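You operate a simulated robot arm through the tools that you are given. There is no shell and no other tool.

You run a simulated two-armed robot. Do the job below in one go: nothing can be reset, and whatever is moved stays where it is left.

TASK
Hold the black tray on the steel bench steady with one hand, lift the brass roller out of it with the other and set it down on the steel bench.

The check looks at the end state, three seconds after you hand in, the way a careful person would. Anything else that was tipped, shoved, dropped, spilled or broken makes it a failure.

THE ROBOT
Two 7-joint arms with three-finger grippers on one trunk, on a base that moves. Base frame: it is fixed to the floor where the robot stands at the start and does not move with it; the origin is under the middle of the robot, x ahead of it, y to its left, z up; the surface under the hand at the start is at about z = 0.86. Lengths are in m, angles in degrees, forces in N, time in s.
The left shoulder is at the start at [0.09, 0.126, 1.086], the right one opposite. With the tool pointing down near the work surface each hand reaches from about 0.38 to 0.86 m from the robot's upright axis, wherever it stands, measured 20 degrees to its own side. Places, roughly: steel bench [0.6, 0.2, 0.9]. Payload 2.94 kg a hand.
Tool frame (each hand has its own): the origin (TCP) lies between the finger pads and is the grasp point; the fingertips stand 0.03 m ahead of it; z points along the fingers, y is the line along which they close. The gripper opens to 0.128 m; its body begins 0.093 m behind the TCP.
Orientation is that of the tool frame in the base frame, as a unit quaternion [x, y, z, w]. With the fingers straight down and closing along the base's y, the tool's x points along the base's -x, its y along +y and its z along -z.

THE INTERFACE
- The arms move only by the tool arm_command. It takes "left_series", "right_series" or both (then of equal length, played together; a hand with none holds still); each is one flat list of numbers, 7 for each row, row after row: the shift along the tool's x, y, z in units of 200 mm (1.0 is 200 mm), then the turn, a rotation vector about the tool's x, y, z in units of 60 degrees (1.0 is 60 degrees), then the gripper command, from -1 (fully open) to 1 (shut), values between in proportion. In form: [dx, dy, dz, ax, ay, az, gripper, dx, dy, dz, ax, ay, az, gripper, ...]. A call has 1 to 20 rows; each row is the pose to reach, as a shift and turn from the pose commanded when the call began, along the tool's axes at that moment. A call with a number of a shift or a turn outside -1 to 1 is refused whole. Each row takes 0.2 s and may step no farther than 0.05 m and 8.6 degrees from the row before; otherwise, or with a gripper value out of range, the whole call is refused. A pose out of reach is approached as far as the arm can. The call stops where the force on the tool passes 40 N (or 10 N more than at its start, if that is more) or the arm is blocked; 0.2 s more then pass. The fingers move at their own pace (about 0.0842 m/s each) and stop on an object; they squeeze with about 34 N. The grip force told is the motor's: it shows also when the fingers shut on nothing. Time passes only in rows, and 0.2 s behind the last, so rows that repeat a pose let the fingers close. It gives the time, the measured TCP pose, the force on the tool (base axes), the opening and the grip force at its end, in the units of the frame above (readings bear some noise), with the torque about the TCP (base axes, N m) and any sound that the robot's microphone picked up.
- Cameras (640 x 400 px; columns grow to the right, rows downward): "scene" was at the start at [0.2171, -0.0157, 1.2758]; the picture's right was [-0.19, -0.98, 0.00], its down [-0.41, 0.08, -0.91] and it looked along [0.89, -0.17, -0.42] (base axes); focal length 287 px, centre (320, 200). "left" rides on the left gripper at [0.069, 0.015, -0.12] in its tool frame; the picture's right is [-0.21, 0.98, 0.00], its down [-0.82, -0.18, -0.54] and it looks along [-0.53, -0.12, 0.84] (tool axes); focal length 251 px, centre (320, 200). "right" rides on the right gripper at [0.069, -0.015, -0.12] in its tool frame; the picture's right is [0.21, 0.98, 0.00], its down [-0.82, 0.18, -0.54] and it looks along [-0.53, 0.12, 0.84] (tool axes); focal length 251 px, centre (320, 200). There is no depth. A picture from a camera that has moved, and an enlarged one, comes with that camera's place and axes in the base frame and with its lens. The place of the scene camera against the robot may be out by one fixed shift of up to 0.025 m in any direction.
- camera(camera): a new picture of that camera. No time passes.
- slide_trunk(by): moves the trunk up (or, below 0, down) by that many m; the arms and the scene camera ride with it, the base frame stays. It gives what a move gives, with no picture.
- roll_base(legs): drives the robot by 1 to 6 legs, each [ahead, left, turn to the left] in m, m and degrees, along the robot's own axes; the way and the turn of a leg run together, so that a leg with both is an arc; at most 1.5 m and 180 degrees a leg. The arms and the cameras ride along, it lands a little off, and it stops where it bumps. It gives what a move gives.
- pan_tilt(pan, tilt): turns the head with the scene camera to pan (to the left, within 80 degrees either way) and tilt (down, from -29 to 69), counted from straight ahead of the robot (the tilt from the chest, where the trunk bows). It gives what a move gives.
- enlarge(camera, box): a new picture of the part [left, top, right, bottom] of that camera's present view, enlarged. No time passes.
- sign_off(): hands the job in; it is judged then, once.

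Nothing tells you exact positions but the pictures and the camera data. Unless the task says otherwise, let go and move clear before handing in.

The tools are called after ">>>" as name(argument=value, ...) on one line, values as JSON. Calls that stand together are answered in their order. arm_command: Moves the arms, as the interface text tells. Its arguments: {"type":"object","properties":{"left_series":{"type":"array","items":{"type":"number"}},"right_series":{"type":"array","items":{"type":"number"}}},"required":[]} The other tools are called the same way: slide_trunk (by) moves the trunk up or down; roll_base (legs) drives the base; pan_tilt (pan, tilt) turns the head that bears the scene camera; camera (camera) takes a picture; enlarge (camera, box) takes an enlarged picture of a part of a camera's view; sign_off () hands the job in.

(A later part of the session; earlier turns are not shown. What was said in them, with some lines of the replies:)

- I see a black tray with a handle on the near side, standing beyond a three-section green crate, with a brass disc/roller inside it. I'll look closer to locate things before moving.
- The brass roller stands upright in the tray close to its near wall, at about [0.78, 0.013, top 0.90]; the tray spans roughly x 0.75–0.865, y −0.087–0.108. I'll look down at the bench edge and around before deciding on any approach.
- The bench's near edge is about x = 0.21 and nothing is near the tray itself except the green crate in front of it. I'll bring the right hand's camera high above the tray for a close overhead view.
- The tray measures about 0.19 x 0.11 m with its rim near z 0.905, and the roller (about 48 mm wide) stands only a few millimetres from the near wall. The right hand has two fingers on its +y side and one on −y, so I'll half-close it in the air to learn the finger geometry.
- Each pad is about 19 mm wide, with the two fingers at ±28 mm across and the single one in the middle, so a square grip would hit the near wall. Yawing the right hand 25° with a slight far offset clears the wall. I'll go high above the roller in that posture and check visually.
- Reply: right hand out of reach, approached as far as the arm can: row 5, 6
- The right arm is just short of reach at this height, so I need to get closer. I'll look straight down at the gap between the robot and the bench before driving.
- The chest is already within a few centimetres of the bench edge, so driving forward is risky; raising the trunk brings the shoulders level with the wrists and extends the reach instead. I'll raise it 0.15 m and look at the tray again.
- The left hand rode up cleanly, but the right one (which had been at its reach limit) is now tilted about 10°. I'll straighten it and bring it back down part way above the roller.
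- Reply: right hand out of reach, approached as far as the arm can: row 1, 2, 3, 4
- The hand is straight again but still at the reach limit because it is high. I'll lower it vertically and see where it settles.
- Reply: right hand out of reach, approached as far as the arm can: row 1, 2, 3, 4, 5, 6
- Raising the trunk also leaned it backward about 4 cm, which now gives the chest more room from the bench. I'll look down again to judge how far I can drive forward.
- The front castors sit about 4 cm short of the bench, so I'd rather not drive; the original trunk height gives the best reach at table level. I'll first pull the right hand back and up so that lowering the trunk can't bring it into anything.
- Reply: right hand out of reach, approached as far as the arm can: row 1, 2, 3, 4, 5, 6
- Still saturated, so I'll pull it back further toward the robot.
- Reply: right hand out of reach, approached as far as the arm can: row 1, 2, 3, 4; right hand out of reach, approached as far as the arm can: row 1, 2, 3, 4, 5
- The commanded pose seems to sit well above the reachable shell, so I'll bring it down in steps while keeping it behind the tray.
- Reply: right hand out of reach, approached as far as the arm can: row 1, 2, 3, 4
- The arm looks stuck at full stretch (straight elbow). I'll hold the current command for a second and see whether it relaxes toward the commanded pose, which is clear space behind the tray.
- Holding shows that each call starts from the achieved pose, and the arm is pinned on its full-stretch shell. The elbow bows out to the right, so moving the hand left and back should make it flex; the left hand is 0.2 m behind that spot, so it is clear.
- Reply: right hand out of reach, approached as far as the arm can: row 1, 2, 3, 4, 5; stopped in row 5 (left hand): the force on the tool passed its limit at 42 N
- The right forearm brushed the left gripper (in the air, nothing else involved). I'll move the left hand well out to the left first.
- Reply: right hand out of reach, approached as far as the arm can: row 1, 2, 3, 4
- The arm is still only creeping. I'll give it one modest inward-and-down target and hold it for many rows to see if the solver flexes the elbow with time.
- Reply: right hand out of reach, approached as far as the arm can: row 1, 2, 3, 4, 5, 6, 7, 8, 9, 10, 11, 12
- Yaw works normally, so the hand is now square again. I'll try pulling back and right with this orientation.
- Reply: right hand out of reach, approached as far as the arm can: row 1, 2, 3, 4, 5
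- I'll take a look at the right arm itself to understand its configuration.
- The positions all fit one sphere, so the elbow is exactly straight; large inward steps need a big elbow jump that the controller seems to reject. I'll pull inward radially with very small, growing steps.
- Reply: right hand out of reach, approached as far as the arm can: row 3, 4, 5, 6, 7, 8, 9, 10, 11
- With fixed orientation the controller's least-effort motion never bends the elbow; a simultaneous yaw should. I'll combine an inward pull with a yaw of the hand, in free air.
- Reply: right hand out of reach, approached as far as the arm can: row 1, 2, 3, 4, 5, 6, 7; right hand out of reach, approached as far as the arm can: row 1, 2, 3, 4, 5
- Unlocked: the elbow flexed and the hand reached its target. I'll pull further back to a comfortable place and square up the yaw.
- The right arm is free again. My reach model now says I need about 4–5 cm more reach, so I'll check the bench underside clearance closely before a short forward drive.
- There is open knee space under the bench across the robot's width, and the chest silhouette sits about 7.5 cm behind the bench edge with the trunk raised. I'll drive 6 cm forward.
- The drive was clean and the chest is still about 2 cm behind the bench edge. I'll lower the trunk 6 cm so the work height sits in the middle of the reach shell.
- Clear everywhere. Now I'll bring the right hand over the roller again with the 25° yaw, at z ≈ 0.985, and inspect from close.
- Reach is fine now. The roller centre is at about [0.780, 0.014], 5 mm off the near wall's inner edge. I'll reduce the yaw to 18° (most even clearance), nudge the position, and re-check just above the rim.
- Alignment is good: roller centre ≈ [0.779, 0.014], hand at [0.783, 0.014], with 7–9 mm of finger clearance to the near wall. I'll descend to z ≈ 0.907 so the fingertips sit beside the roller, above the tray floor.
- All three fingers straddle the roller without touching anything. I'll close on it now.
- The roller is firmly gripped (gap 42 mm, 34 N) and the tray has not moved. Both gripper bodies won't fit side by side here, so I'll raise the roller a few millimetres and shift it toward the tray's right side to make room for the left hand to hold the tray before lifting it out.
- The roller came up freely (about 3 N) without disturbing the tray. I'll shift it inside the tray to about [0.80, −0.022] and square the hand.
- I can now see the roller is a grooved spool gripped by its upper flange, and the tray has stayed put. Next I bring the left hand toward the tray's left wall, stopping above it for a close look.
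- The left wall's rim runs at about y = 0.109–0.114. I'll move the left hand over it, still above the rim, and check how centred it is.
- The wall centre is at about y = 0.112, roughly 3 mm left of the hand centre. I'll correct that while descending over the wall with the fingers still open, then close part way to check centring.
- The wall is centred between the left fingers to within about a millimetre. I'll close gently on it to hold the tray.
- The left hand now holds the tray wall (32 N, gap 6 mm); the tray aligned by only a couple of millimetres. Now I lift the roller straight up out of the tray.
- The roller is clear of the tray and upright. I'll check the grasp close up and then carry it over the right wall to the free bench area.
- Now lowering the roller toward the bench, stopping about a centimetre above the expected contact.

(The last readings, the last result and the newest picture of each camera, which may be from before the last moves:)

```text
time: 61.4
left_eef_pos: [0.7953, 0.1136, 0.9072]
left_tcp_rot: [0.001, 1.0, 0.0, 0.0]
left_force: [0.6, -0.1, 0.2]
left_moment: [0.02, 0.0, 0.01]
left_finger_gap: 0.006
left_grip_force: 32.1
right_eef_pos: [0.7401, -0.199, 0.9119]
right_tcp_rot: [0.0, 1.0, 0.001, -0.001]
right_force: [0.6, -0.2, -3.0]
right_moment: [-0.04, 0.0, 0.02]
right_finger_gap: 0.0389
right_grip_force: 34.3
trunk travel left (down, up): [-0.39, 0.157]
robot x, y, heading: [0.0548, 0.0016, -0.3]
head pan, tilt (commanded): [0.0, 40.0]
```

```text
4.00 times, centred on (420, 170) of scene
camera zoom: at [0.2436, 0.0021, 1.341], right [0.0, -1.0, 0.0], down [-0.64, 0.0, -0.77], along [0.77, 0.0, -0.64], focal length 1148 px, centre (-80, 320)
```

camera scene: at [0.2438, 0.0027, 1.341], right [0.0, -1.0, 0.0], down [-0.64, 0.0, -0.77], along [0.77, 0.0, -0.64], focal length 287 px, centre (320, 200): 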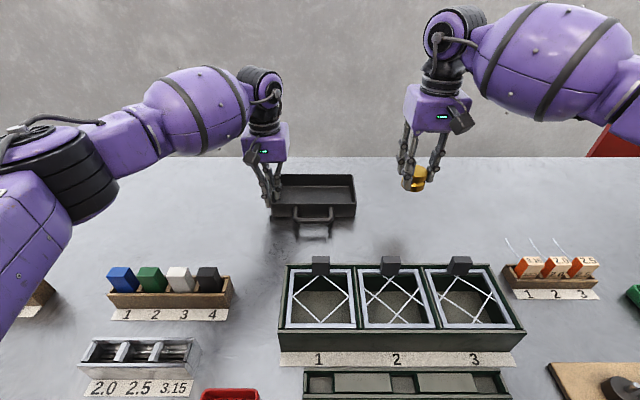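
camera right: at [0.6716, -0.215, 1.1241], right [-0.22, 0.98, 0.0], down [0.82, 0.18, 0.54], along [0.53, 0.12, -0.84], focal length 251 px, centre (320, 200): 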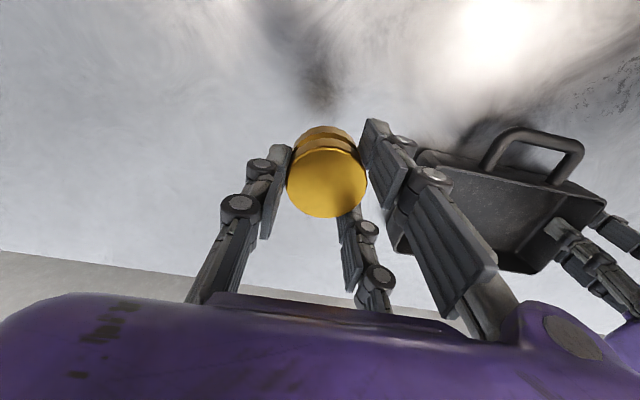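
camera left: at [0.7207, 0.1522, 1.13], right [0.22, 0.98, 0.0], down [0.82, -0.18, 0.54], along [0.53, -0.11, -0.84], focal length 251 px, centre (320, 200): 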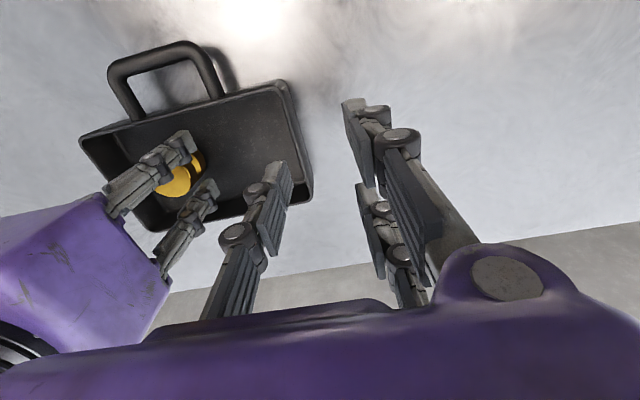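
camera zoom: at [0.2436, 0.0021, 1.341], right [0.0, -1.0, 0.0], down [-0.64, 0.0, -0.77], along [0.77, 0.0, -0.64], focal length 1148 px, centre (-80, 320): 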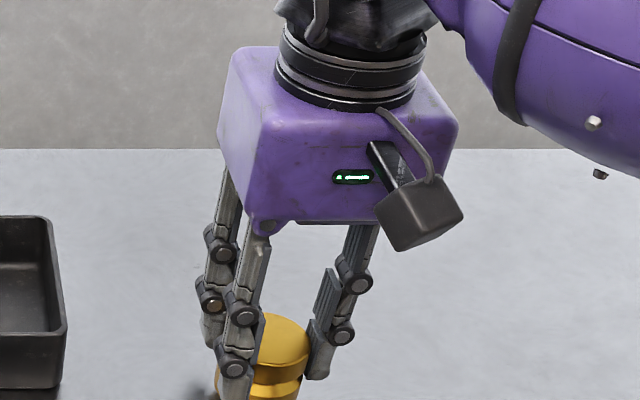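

>>> arm_command(right_series=[0, 0, 0.01, 0, 0, 0, 1, 0, 0, 0.02, 0, 0, 0, 1, 0, 0, 0.03, 0, 0, 0, 1, 0, 0, 0.03, 0, 0, 0, 1])

>>> enlarge(camera="scene", box=[360, 150, 480, 240])

```text
time: 62.4
left_eef_pos: [0.7955, 0.1129, 0.9075]
left_tcp_rot: [0.001, 1.0, 0.0, 0.0]
left_force: [-0.7, -0.2, 0.6]
left_moment: [-0.04, -0.01, -0.09]
left_finger_gap: 0.0059
left_grip_force: 32.5
right_eef_pos: [0.7404, -0.1987, 0.9073]
right_tcp_rot: [0.0, 1.0, 0.001, -0.002]
right_force: [-1.2, 1.2, -2.3]
right_moment: [-0.01, 0.02, 0.01]
right_finger_gap: 0.0389
right_grip_force: 34.5
trunk travel left (down, up): [-0.39, 0.157]
robot x, y, heading: [0.0558, 0.0024, 0.2]
head pan, tilt (commanded): [0.0, 40.0]
```

```text
4.44 times, centred on (420, 195) of scene
camera zoom: at [0.2436, 0.0021, 1.341], right [0.0, -1.0, 0.0], down [-0.64, 0.0, -0.77], along [0.77, 0.0, -0.64], focal length 1275 px, centre (-124, 222)
```

zoom: 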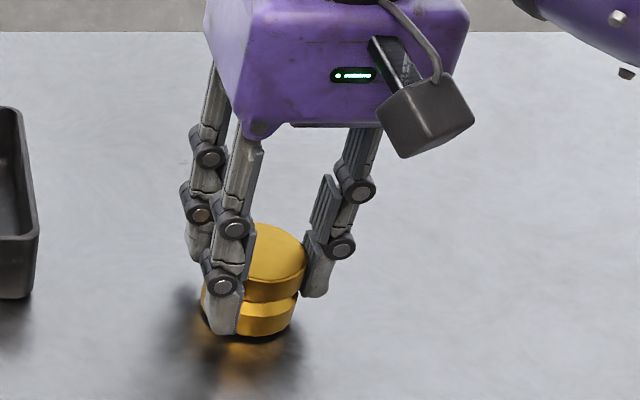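

The roller is within a few millimetres of the bench. Continuing down in tiny steps, watching for the weight to come off the hand.

>>> arm_command(right_series=[0, 0, 0.01, 0, 0, 0, 1, 0, 0, 0.01, 0, 0, 0, 1])

>>> enlarge(camera="scene", box=[395, 180, 445, 220])

```text
time: 63.0
left_eef_pos: [0.7946, 0.1132, 0.9063]
left_tcp_rot: [0.001, 1.0, 0.002, 0.0]
left_force: [-0.5, 1.5, -0.4]
left_moment: [-0.01, 0.03, 0.0]
left_finger_gap: 0.0061
left_grip_force: 31.9
right_eef_pos: [0.7388, -0.1991, 0.9045]
right_tcp_rot: [-0.002, 1.0, 0.001, 0.0]
right_force: [0.1, 0.0, -3.2]
right_moment: [0.0, 0.0, 0.01]
right_finger_gap: 0.0388
right_grip_force: 34.1
trunk travel left (down, up): [-0.39, 0.157]
robot x, y, heading: [0.0536, -0.0004, -0.3]
head pan, tilt (commanded): [0.0, 40.0]
```

```text
10.00 times, centred on (420, 200) of scene
camera zoom: at [0.2436, 0.0021, 1.341], right [0.0, -1.0, 0.0], down [-0.64, 0.0, -0.77], along [0.77, 0.0, -0.64], focal length 2869 px, centre (-680, 200)
```

zoom: 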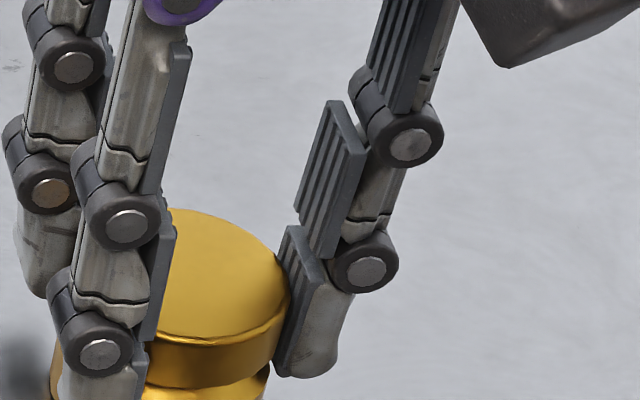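

>>> arm_command(right_series=[0, 0, 0.01, 0, 0, 0, 1, 0, 0, 0.01, 0, 0, 0, 1])

>>> enlarge(camera="scene", box=[385, 190, 465, 240])

```text
time: 63.6
left_eef_pos: [0.7949, 0.1136, 0.907]
left_tcp_rot: [0.0, 1.0, 0.001, 0.001]
left_force: [0.6, 0.5, -0.2]
left_moment: [0.0, 0.03, 0.12]
left_finger_gap: 0.0059
left_grip_force: 31.9
right_eef_pos: [0.7405, -0.1987, 0.9034]
right_tcp_rot: [0.0, 1.0, 0.001, 0.0]
right_force: [0.3, -1.0, 3.6]
right_moment: [0.13, -0.01, -0.01]
right_finger_gap: 0.0389
right_grip_force: 34.0
trunk travel left (down, up): [-0.39, 0.157]
robot x, y, heading: [0.0538, 0.0012, 0.2]
head pan, tilt (commanded): [0.0, 40.0]
```

```text
8.00 times, centred on (425, 215) of scene
camera zoom: at [0.2429, 0.0021, 1.3412], right [0.0, -1.0, 0.0], down [-0.64, 0.0, -0.77], along [0.77, 0.0, -0.64], focal length 2295 px, centre (-520, 80)
```

zoom: 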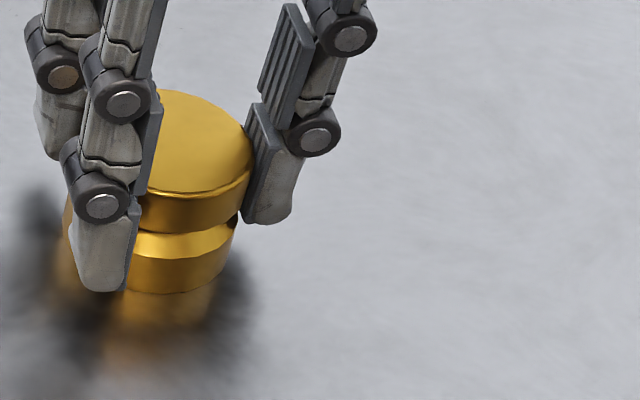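

Contact with the bench is felt (force flipped to +3.6 N), so the roller is standing on it. I'll open the fingers gradually.

>>> arm_command(right_series=[0, 0, 0, 0, 0, 0, 0.42, 0, 0, 0, 0, 0, 0, 0.36, 0, 0, 0, 0, 0, 0, 0.28, 0, 0, 0, 0, 0, 0, 0.15, 0, 0, 0, 0, 0, 0, 0, 0, 0, 0, 0, 0, 0, 0])

>>> enlarge(camera="scene", box=[385, 180, 465, 240])

>>> camera(camera="right")

```text
time: 65.0
left_eef_pos: [0.7953, 0.1143, 0.9067]
left_tcp_rot: [0.001, 1.0, 0.001, 0.0]
left_force: [0.3, -0.1, 0.6]
left_moment: [0.02, 0.05, 0.0]
left_finger_gap: 0.006
left_grip_force: 32.7
right_eef_pos: [0.7398, -0.1974, 0.9026]
right_tcp_rot: [-0.001, 1.0, 0.001, 0.0]
right_force: [0.3, 0.2, 0.1]
right_moment: [0.0, 0.01, -0.02]
right_finger_gap: 0.0639
right_grip_force: 0.1
trunk travel left (down, up): [-0.39, 0.157]
robot x, y, heading: [0.0516, -0.0017, -0.2]
head pan, tilt (commanded): [0.0, 40.0]
```

```text
6.67 times, centred on (425, 210) of scene
camera zoom: at [0.2433, 0.0021, 1.341], right [0.0, -1.0, 0.0], down [-0.64, 0.0, -0.77], along [0.77, 0.0, -0.64], focal length 1912 px, centre (-380, 133)
```

zoom: 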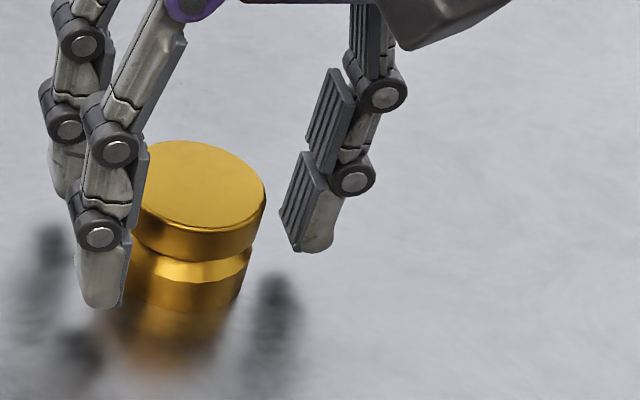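

```text
taken
camera right: at [0.6716, -0.2147, 1.0221], right [-0.22, 0.98, 0.0], down [0.82, 0.18, 0.54], along [0.53, 0.12, -0.84], focal length 251 px, centre (320, 200)
```

right: 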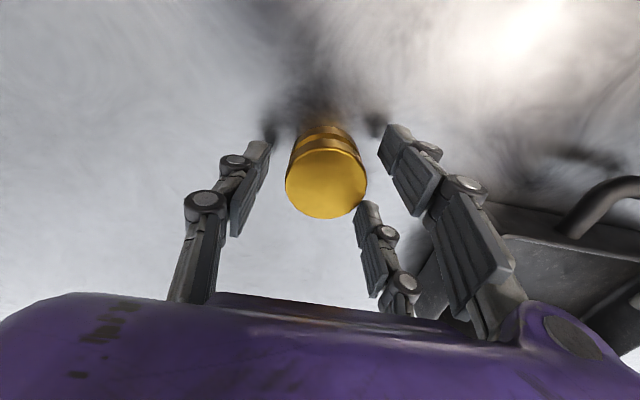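

The roller stands free on the bench between open fingers. I'll raise the right hand straight up, clear of it.

>>> arm_command(right_series=[0, 0, -0.04, 0, 0, 0, 0, 0, 0, -0.1, 0, 0, 0, 0, 0, 0, -0.2, 0, 0, 0, 0, 0, 0, -0.32, 0, 0, 0, 0, 0, 0, -0.45, 0, 0, 0, 0, 0, 0, -0.6, 0, 0, 0, 0, 0, 0, -0.6, 0, 0, 0, 0])

>>> camera(camera="scene")

>>> enlarge(camera="scene", box=[240, 140, 400, 260])

```text
time: 66.6
left_eef_pos: [0.7966, 0.1137, 0.9074]
left_tcp_rot: [0.002, 1.0, 0.0, 0.001]
left_force: [-0.8, -0.2, -0.1]
left_moment: [0.01, -0.01, -0.08]
left_finger_gap: 0.0057
left_grip_force: 32.6
right_eef_pos: [0.7396, -0.1984, 1.0232]
right_tcp_rot: [0.0, 1.0, 0.001, -0.002]
right_force: [-0.6, -0.1, -0.1]
right_moment: [0.01, -0.01, 0.01]
right_finger_gap: 0.0643
right_grip_force: 0.0
trunk travel left (down, up): [-0.39, 0.157]
robot x, y, heading: [0.0539, -0.0003, -0.1]
head pan, tilt (commanded): [0.0, 40.0]
```

```text
taken
camera scene: at [0.2435, 0.002, 1.341], right [0.0, -1.0, 0.0], down [-0.64, 0.0, -0.77], along [0.77, 0.0, -0.64], focal length 287 px, centre (320, 200)
```

scene: 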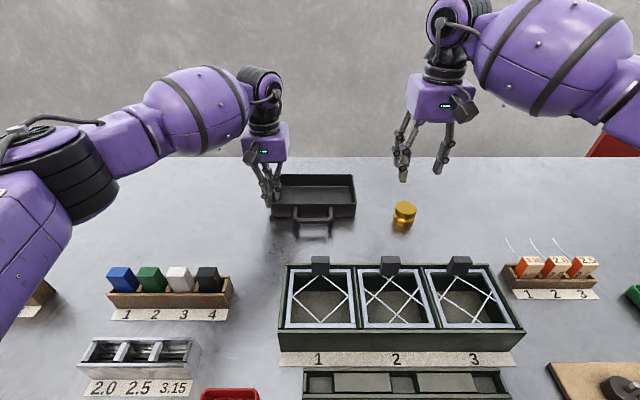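

```text
3.33 times, centred on (320, 200) of scene
camera zoom: at [0.2435, 0.002, 1.341], right [0.0, -1.0, 0.0], down [-0.64, 0.0, -0.77], along [0.77, 0.0, -0.64], focal length 956 px, centre (320, 200)
```

zoom: 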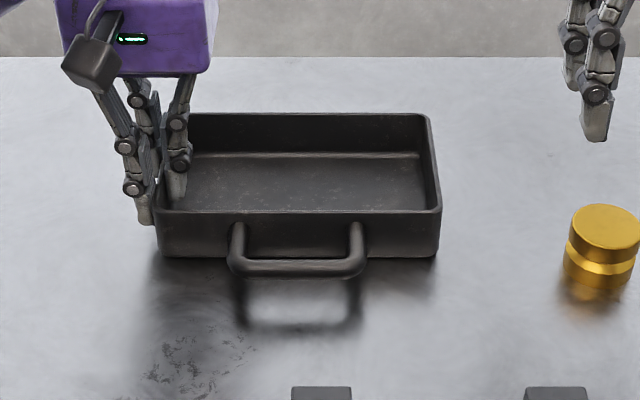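

The roller stands upright on the bench about 10 cm right of the tray, and the tray is flat in place. Now I release the tray wall with the left hand and raise it straight up.

>>> arm_command(left_series=[0, 0, 0, 0, 0, 0, 0.85, 0, 0, 0, 0, 0, 0, 0.7, 0, 0, 0, 0, 0, 0, 0.5, 0, 0, 0, 0, 0, 0, 0.375, 0, 0, 0, 0, 0, 0, 0.375])

>>> enlarge(camera="left", box=[220, 80, 420, 260])

>>> enlarge(camera="scene", box=[240, 140, 400, 260])

```text
time: 67.8
left_eef_pos: [0.7961, 0.1135, 0.9073]
left_tcp_rot: [0.0, 1.0, 0.001, 0.001]
left_force: [-0.7, -0.1, 0.7]
left_moment: [0.04, 0.02, 0.0]
left_finger_gap: 0.04
left_grip_force: 0.1
right_eef_pos: [0.7397, -0.1995, 1.0216]
right_tcp_rot: [0.0, 1.0, 0.001, -0.001]
right_force: [1.0, -0.4, 0.5]
right_moment: [-0.01, 0.03, 0.01]
right_finger_gap: 0.0643
right_grip_force: 0.0
trunk travel left (down, up): [-0.39, 0.157]
robot x, y, heading: [0.0545, 0.0018, 0.1]
head pan, tilt (commanded): [0.0, 40.0]
```

```text
2.22 times, centred on (320, 170) of left
camera zoom: at [0.726, 0.1293, 1.027], right [0.22, 0.98, 0.0], down [0.82, -0.18, 0.54], along [0.53, -0.11, -0.84], focal length 559 px, centre (320, 267)
```

zoom: 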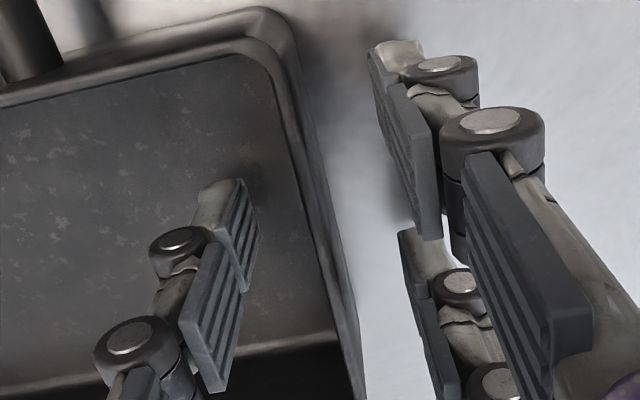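

```text
3.33 times, centred on (320, 200) of scene
camera zoom: at [0.2432, 0.0021, 1.341], right [0.0, -1.0, 0.0], down [-0.64, 0.0, -0.77], along [0.77, 0.0, -0.64], focal length 956 px, centre (320, 200)
```

zoom: 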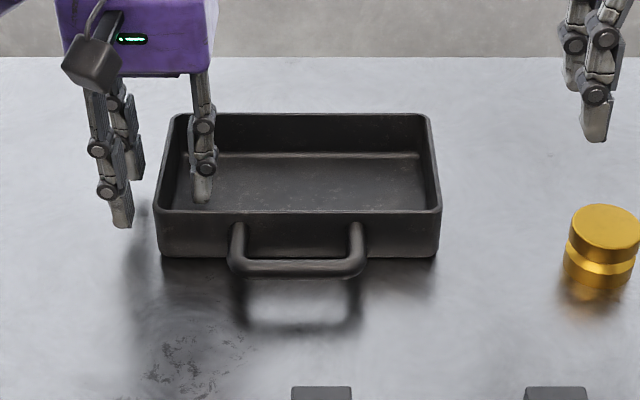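

The wall is free between the open left fingers, and the tray sits flat. I'll raise the left hand straight up and then back it off to the left, away from everything.

>>> arm_command(left_series=[0, 0, -0.08, 0, 0, 0, 0.375, 0, 0, -0.2, 0, 0, 0, 0.375, 0, 0, -0.35, 0, 0, 0, 0.375, 0, 0, -0.5, 0, 0, 0, 0.375, 0.1, 0.1, -0.6, 0, 0, 0, 0.375, 0.25, 0.25, -0.65, 0, 0, 0, 0.375, 0.4, 0.4, -0.7, 0, 0, 0, 0.375, 0.4, 0.4, -0.7, 0, 0, 0, 0.375])

>>> camera(camera="scene")

>>> enlarge(camera="scene", box=[260, 150, 440, 250])

```text
time: 69.6
left_eef_pos: [0.716, 0.1942, 1.0467]
left_tcp_rot: [0.001, 1.0, 0.001, 0.0]
left_force: [-0.9, -0.3, -0.8]
left_moment: [0.02, 0.01, -0.01]
left_finger_gap: 0.0401
left_grip_force: 0.0
right_eef_pos: [0.7402, -0.2004, 1.0228]
right_tcp_rot: [-0.001, 1.0, 0.001, -0.001]
right_force: [0.4, -0.5, 0.0]
right_moment: [0.01, -0.01, -0.02]
right_finger_gap: 0.0641
right_grip_force: 0.0
trunk travel left (down, up): [-0.39, 0.157]
robot x, y, heading: [0.0564, 0.0008, 0.3]
head pan, tilt (commanded): [0.0, 40.0]
```

```text
taken
camera scene: at [0.244, 0.0012, 1.3409], right [0.0, -1.0, 0.0], down [-0.64, 0.0, -0.77], along [0.77, 0.0, -0.64], focal length 287 px, centre (320, 200)
```

scene: 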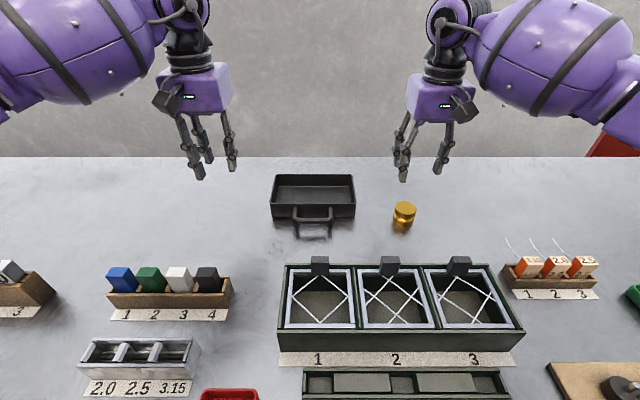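

```text
3.56 times, centred on (350, 200) of scene
camera zoom: at [0.244, 0.0012, 1.3409], right [0.0, -1.0, 0.0], down [-0.64, 0.0, -0.77], along [0.77, 0.0, -0.64], focal length 1020 px, centre (213, 200)
```

zoom: 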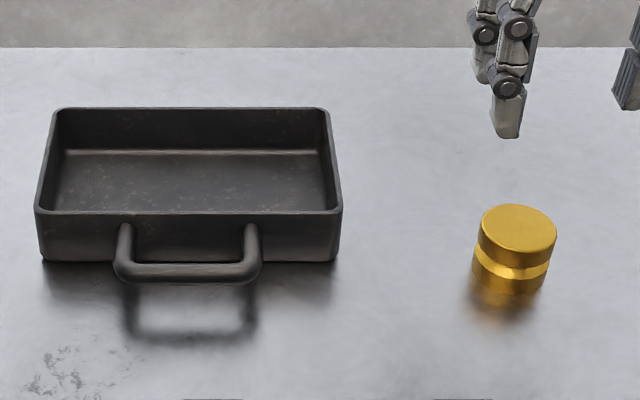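

The roller stands upright on the bench, the tray is empty, flat and in place, and nothing else has been touched. I'll back the right hand off a bit more before handing in.

>>> arm_command(right_series=[0.05, -0.05, -0.1, 0, 0, 0, 0, 0.15, -0.12, -0.2, 0, 0, 0, 0, 0.3, -0.2, -0.3, 0, 0, 0, 0, 0.3, -0.2, -0.3, 0, 0, 0, 0])

>>> camera(camera="scene")

```text
time: 70.6
left_eef_pos: [0.7174, 0.1943, 1.0461]
left_tcp_rot: [0.0, 1.0, 0.001, 0.001]
left_force: [0.3, 0.3, -0.2]
left_moment: [-0.02, 0.01, -0.03]
left_finger_gap: 0.0399
left_grip_force: 0.2
right_eef_pos: [0.6808, -0.2373, 1.083]
right_tcp_rot: [-0.001, 1.0, 0.001, -0.002]
right_force: [0.7, 0.2, 0.6]
right_moment: [-0.01, 0.0, 0.01]
right_finger_gap: 0.0641
right_grip_force: 0.0
trunk travel left (down, up): [-0.39, 0.157]
robot x, y, heading: [0.0546, 0.0017, 0.2]
head pan, tilt (commanded): [0.0, 40.0]
```

```text
taken
camera scene: at [0.2441, 0.0026, 1.3409], right [0.0, -1.0, 0.0], down [-0.64, 0.0, -0.77], along [0.77, 0.0, -0.64], focal length 287 px, centre (320, 200)
```

scene: 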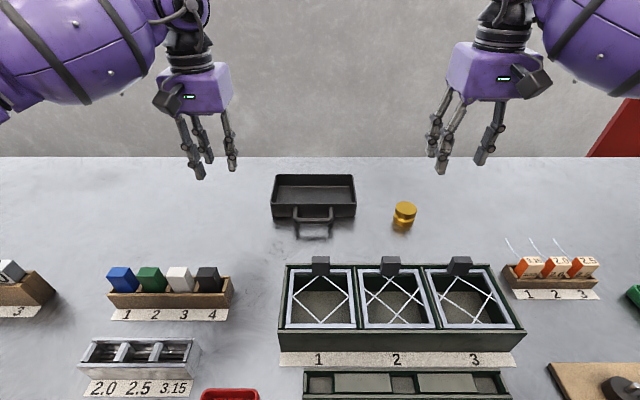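

Both hands are clear. The roller stands upright on the steel bench, the tray is in its place, and everything else is as it was. I'm handing in.

>>> sign_off()

```text
The job is handed in.
```

The brass roller is now standing upright on the steel bench, about 10 cm to the right of the black tray. The tray is empty and flat, and I've handed the job in. Both hands let go and were clear before that.

- **Moved before the hold:** The two grippers could not fit side by side where the roller first stood. So I lifted it a few millimetres and shifted it toward the right side of the tray before the left hand took hold. The left hand was gripping the tray's left wall when the roller came out.
- **Tray shift:** When the left hand closed on the wall, the tray turned by about 1 degree, moving its near edge roughly 2–3 mm. I left it there.
- **Arm contact:** Earlier, the right forearm touched the left gripper in mid-air, enough to trip the 40 N force stop. Nothing on the bench was involved.
- **Robot position:** The robot itself now stands about 5 cm closer to the bench, with the trunk 9 cm higher than at the start. I needed the extra reach.

In the final pictures, nothing else on the bench looks moved.
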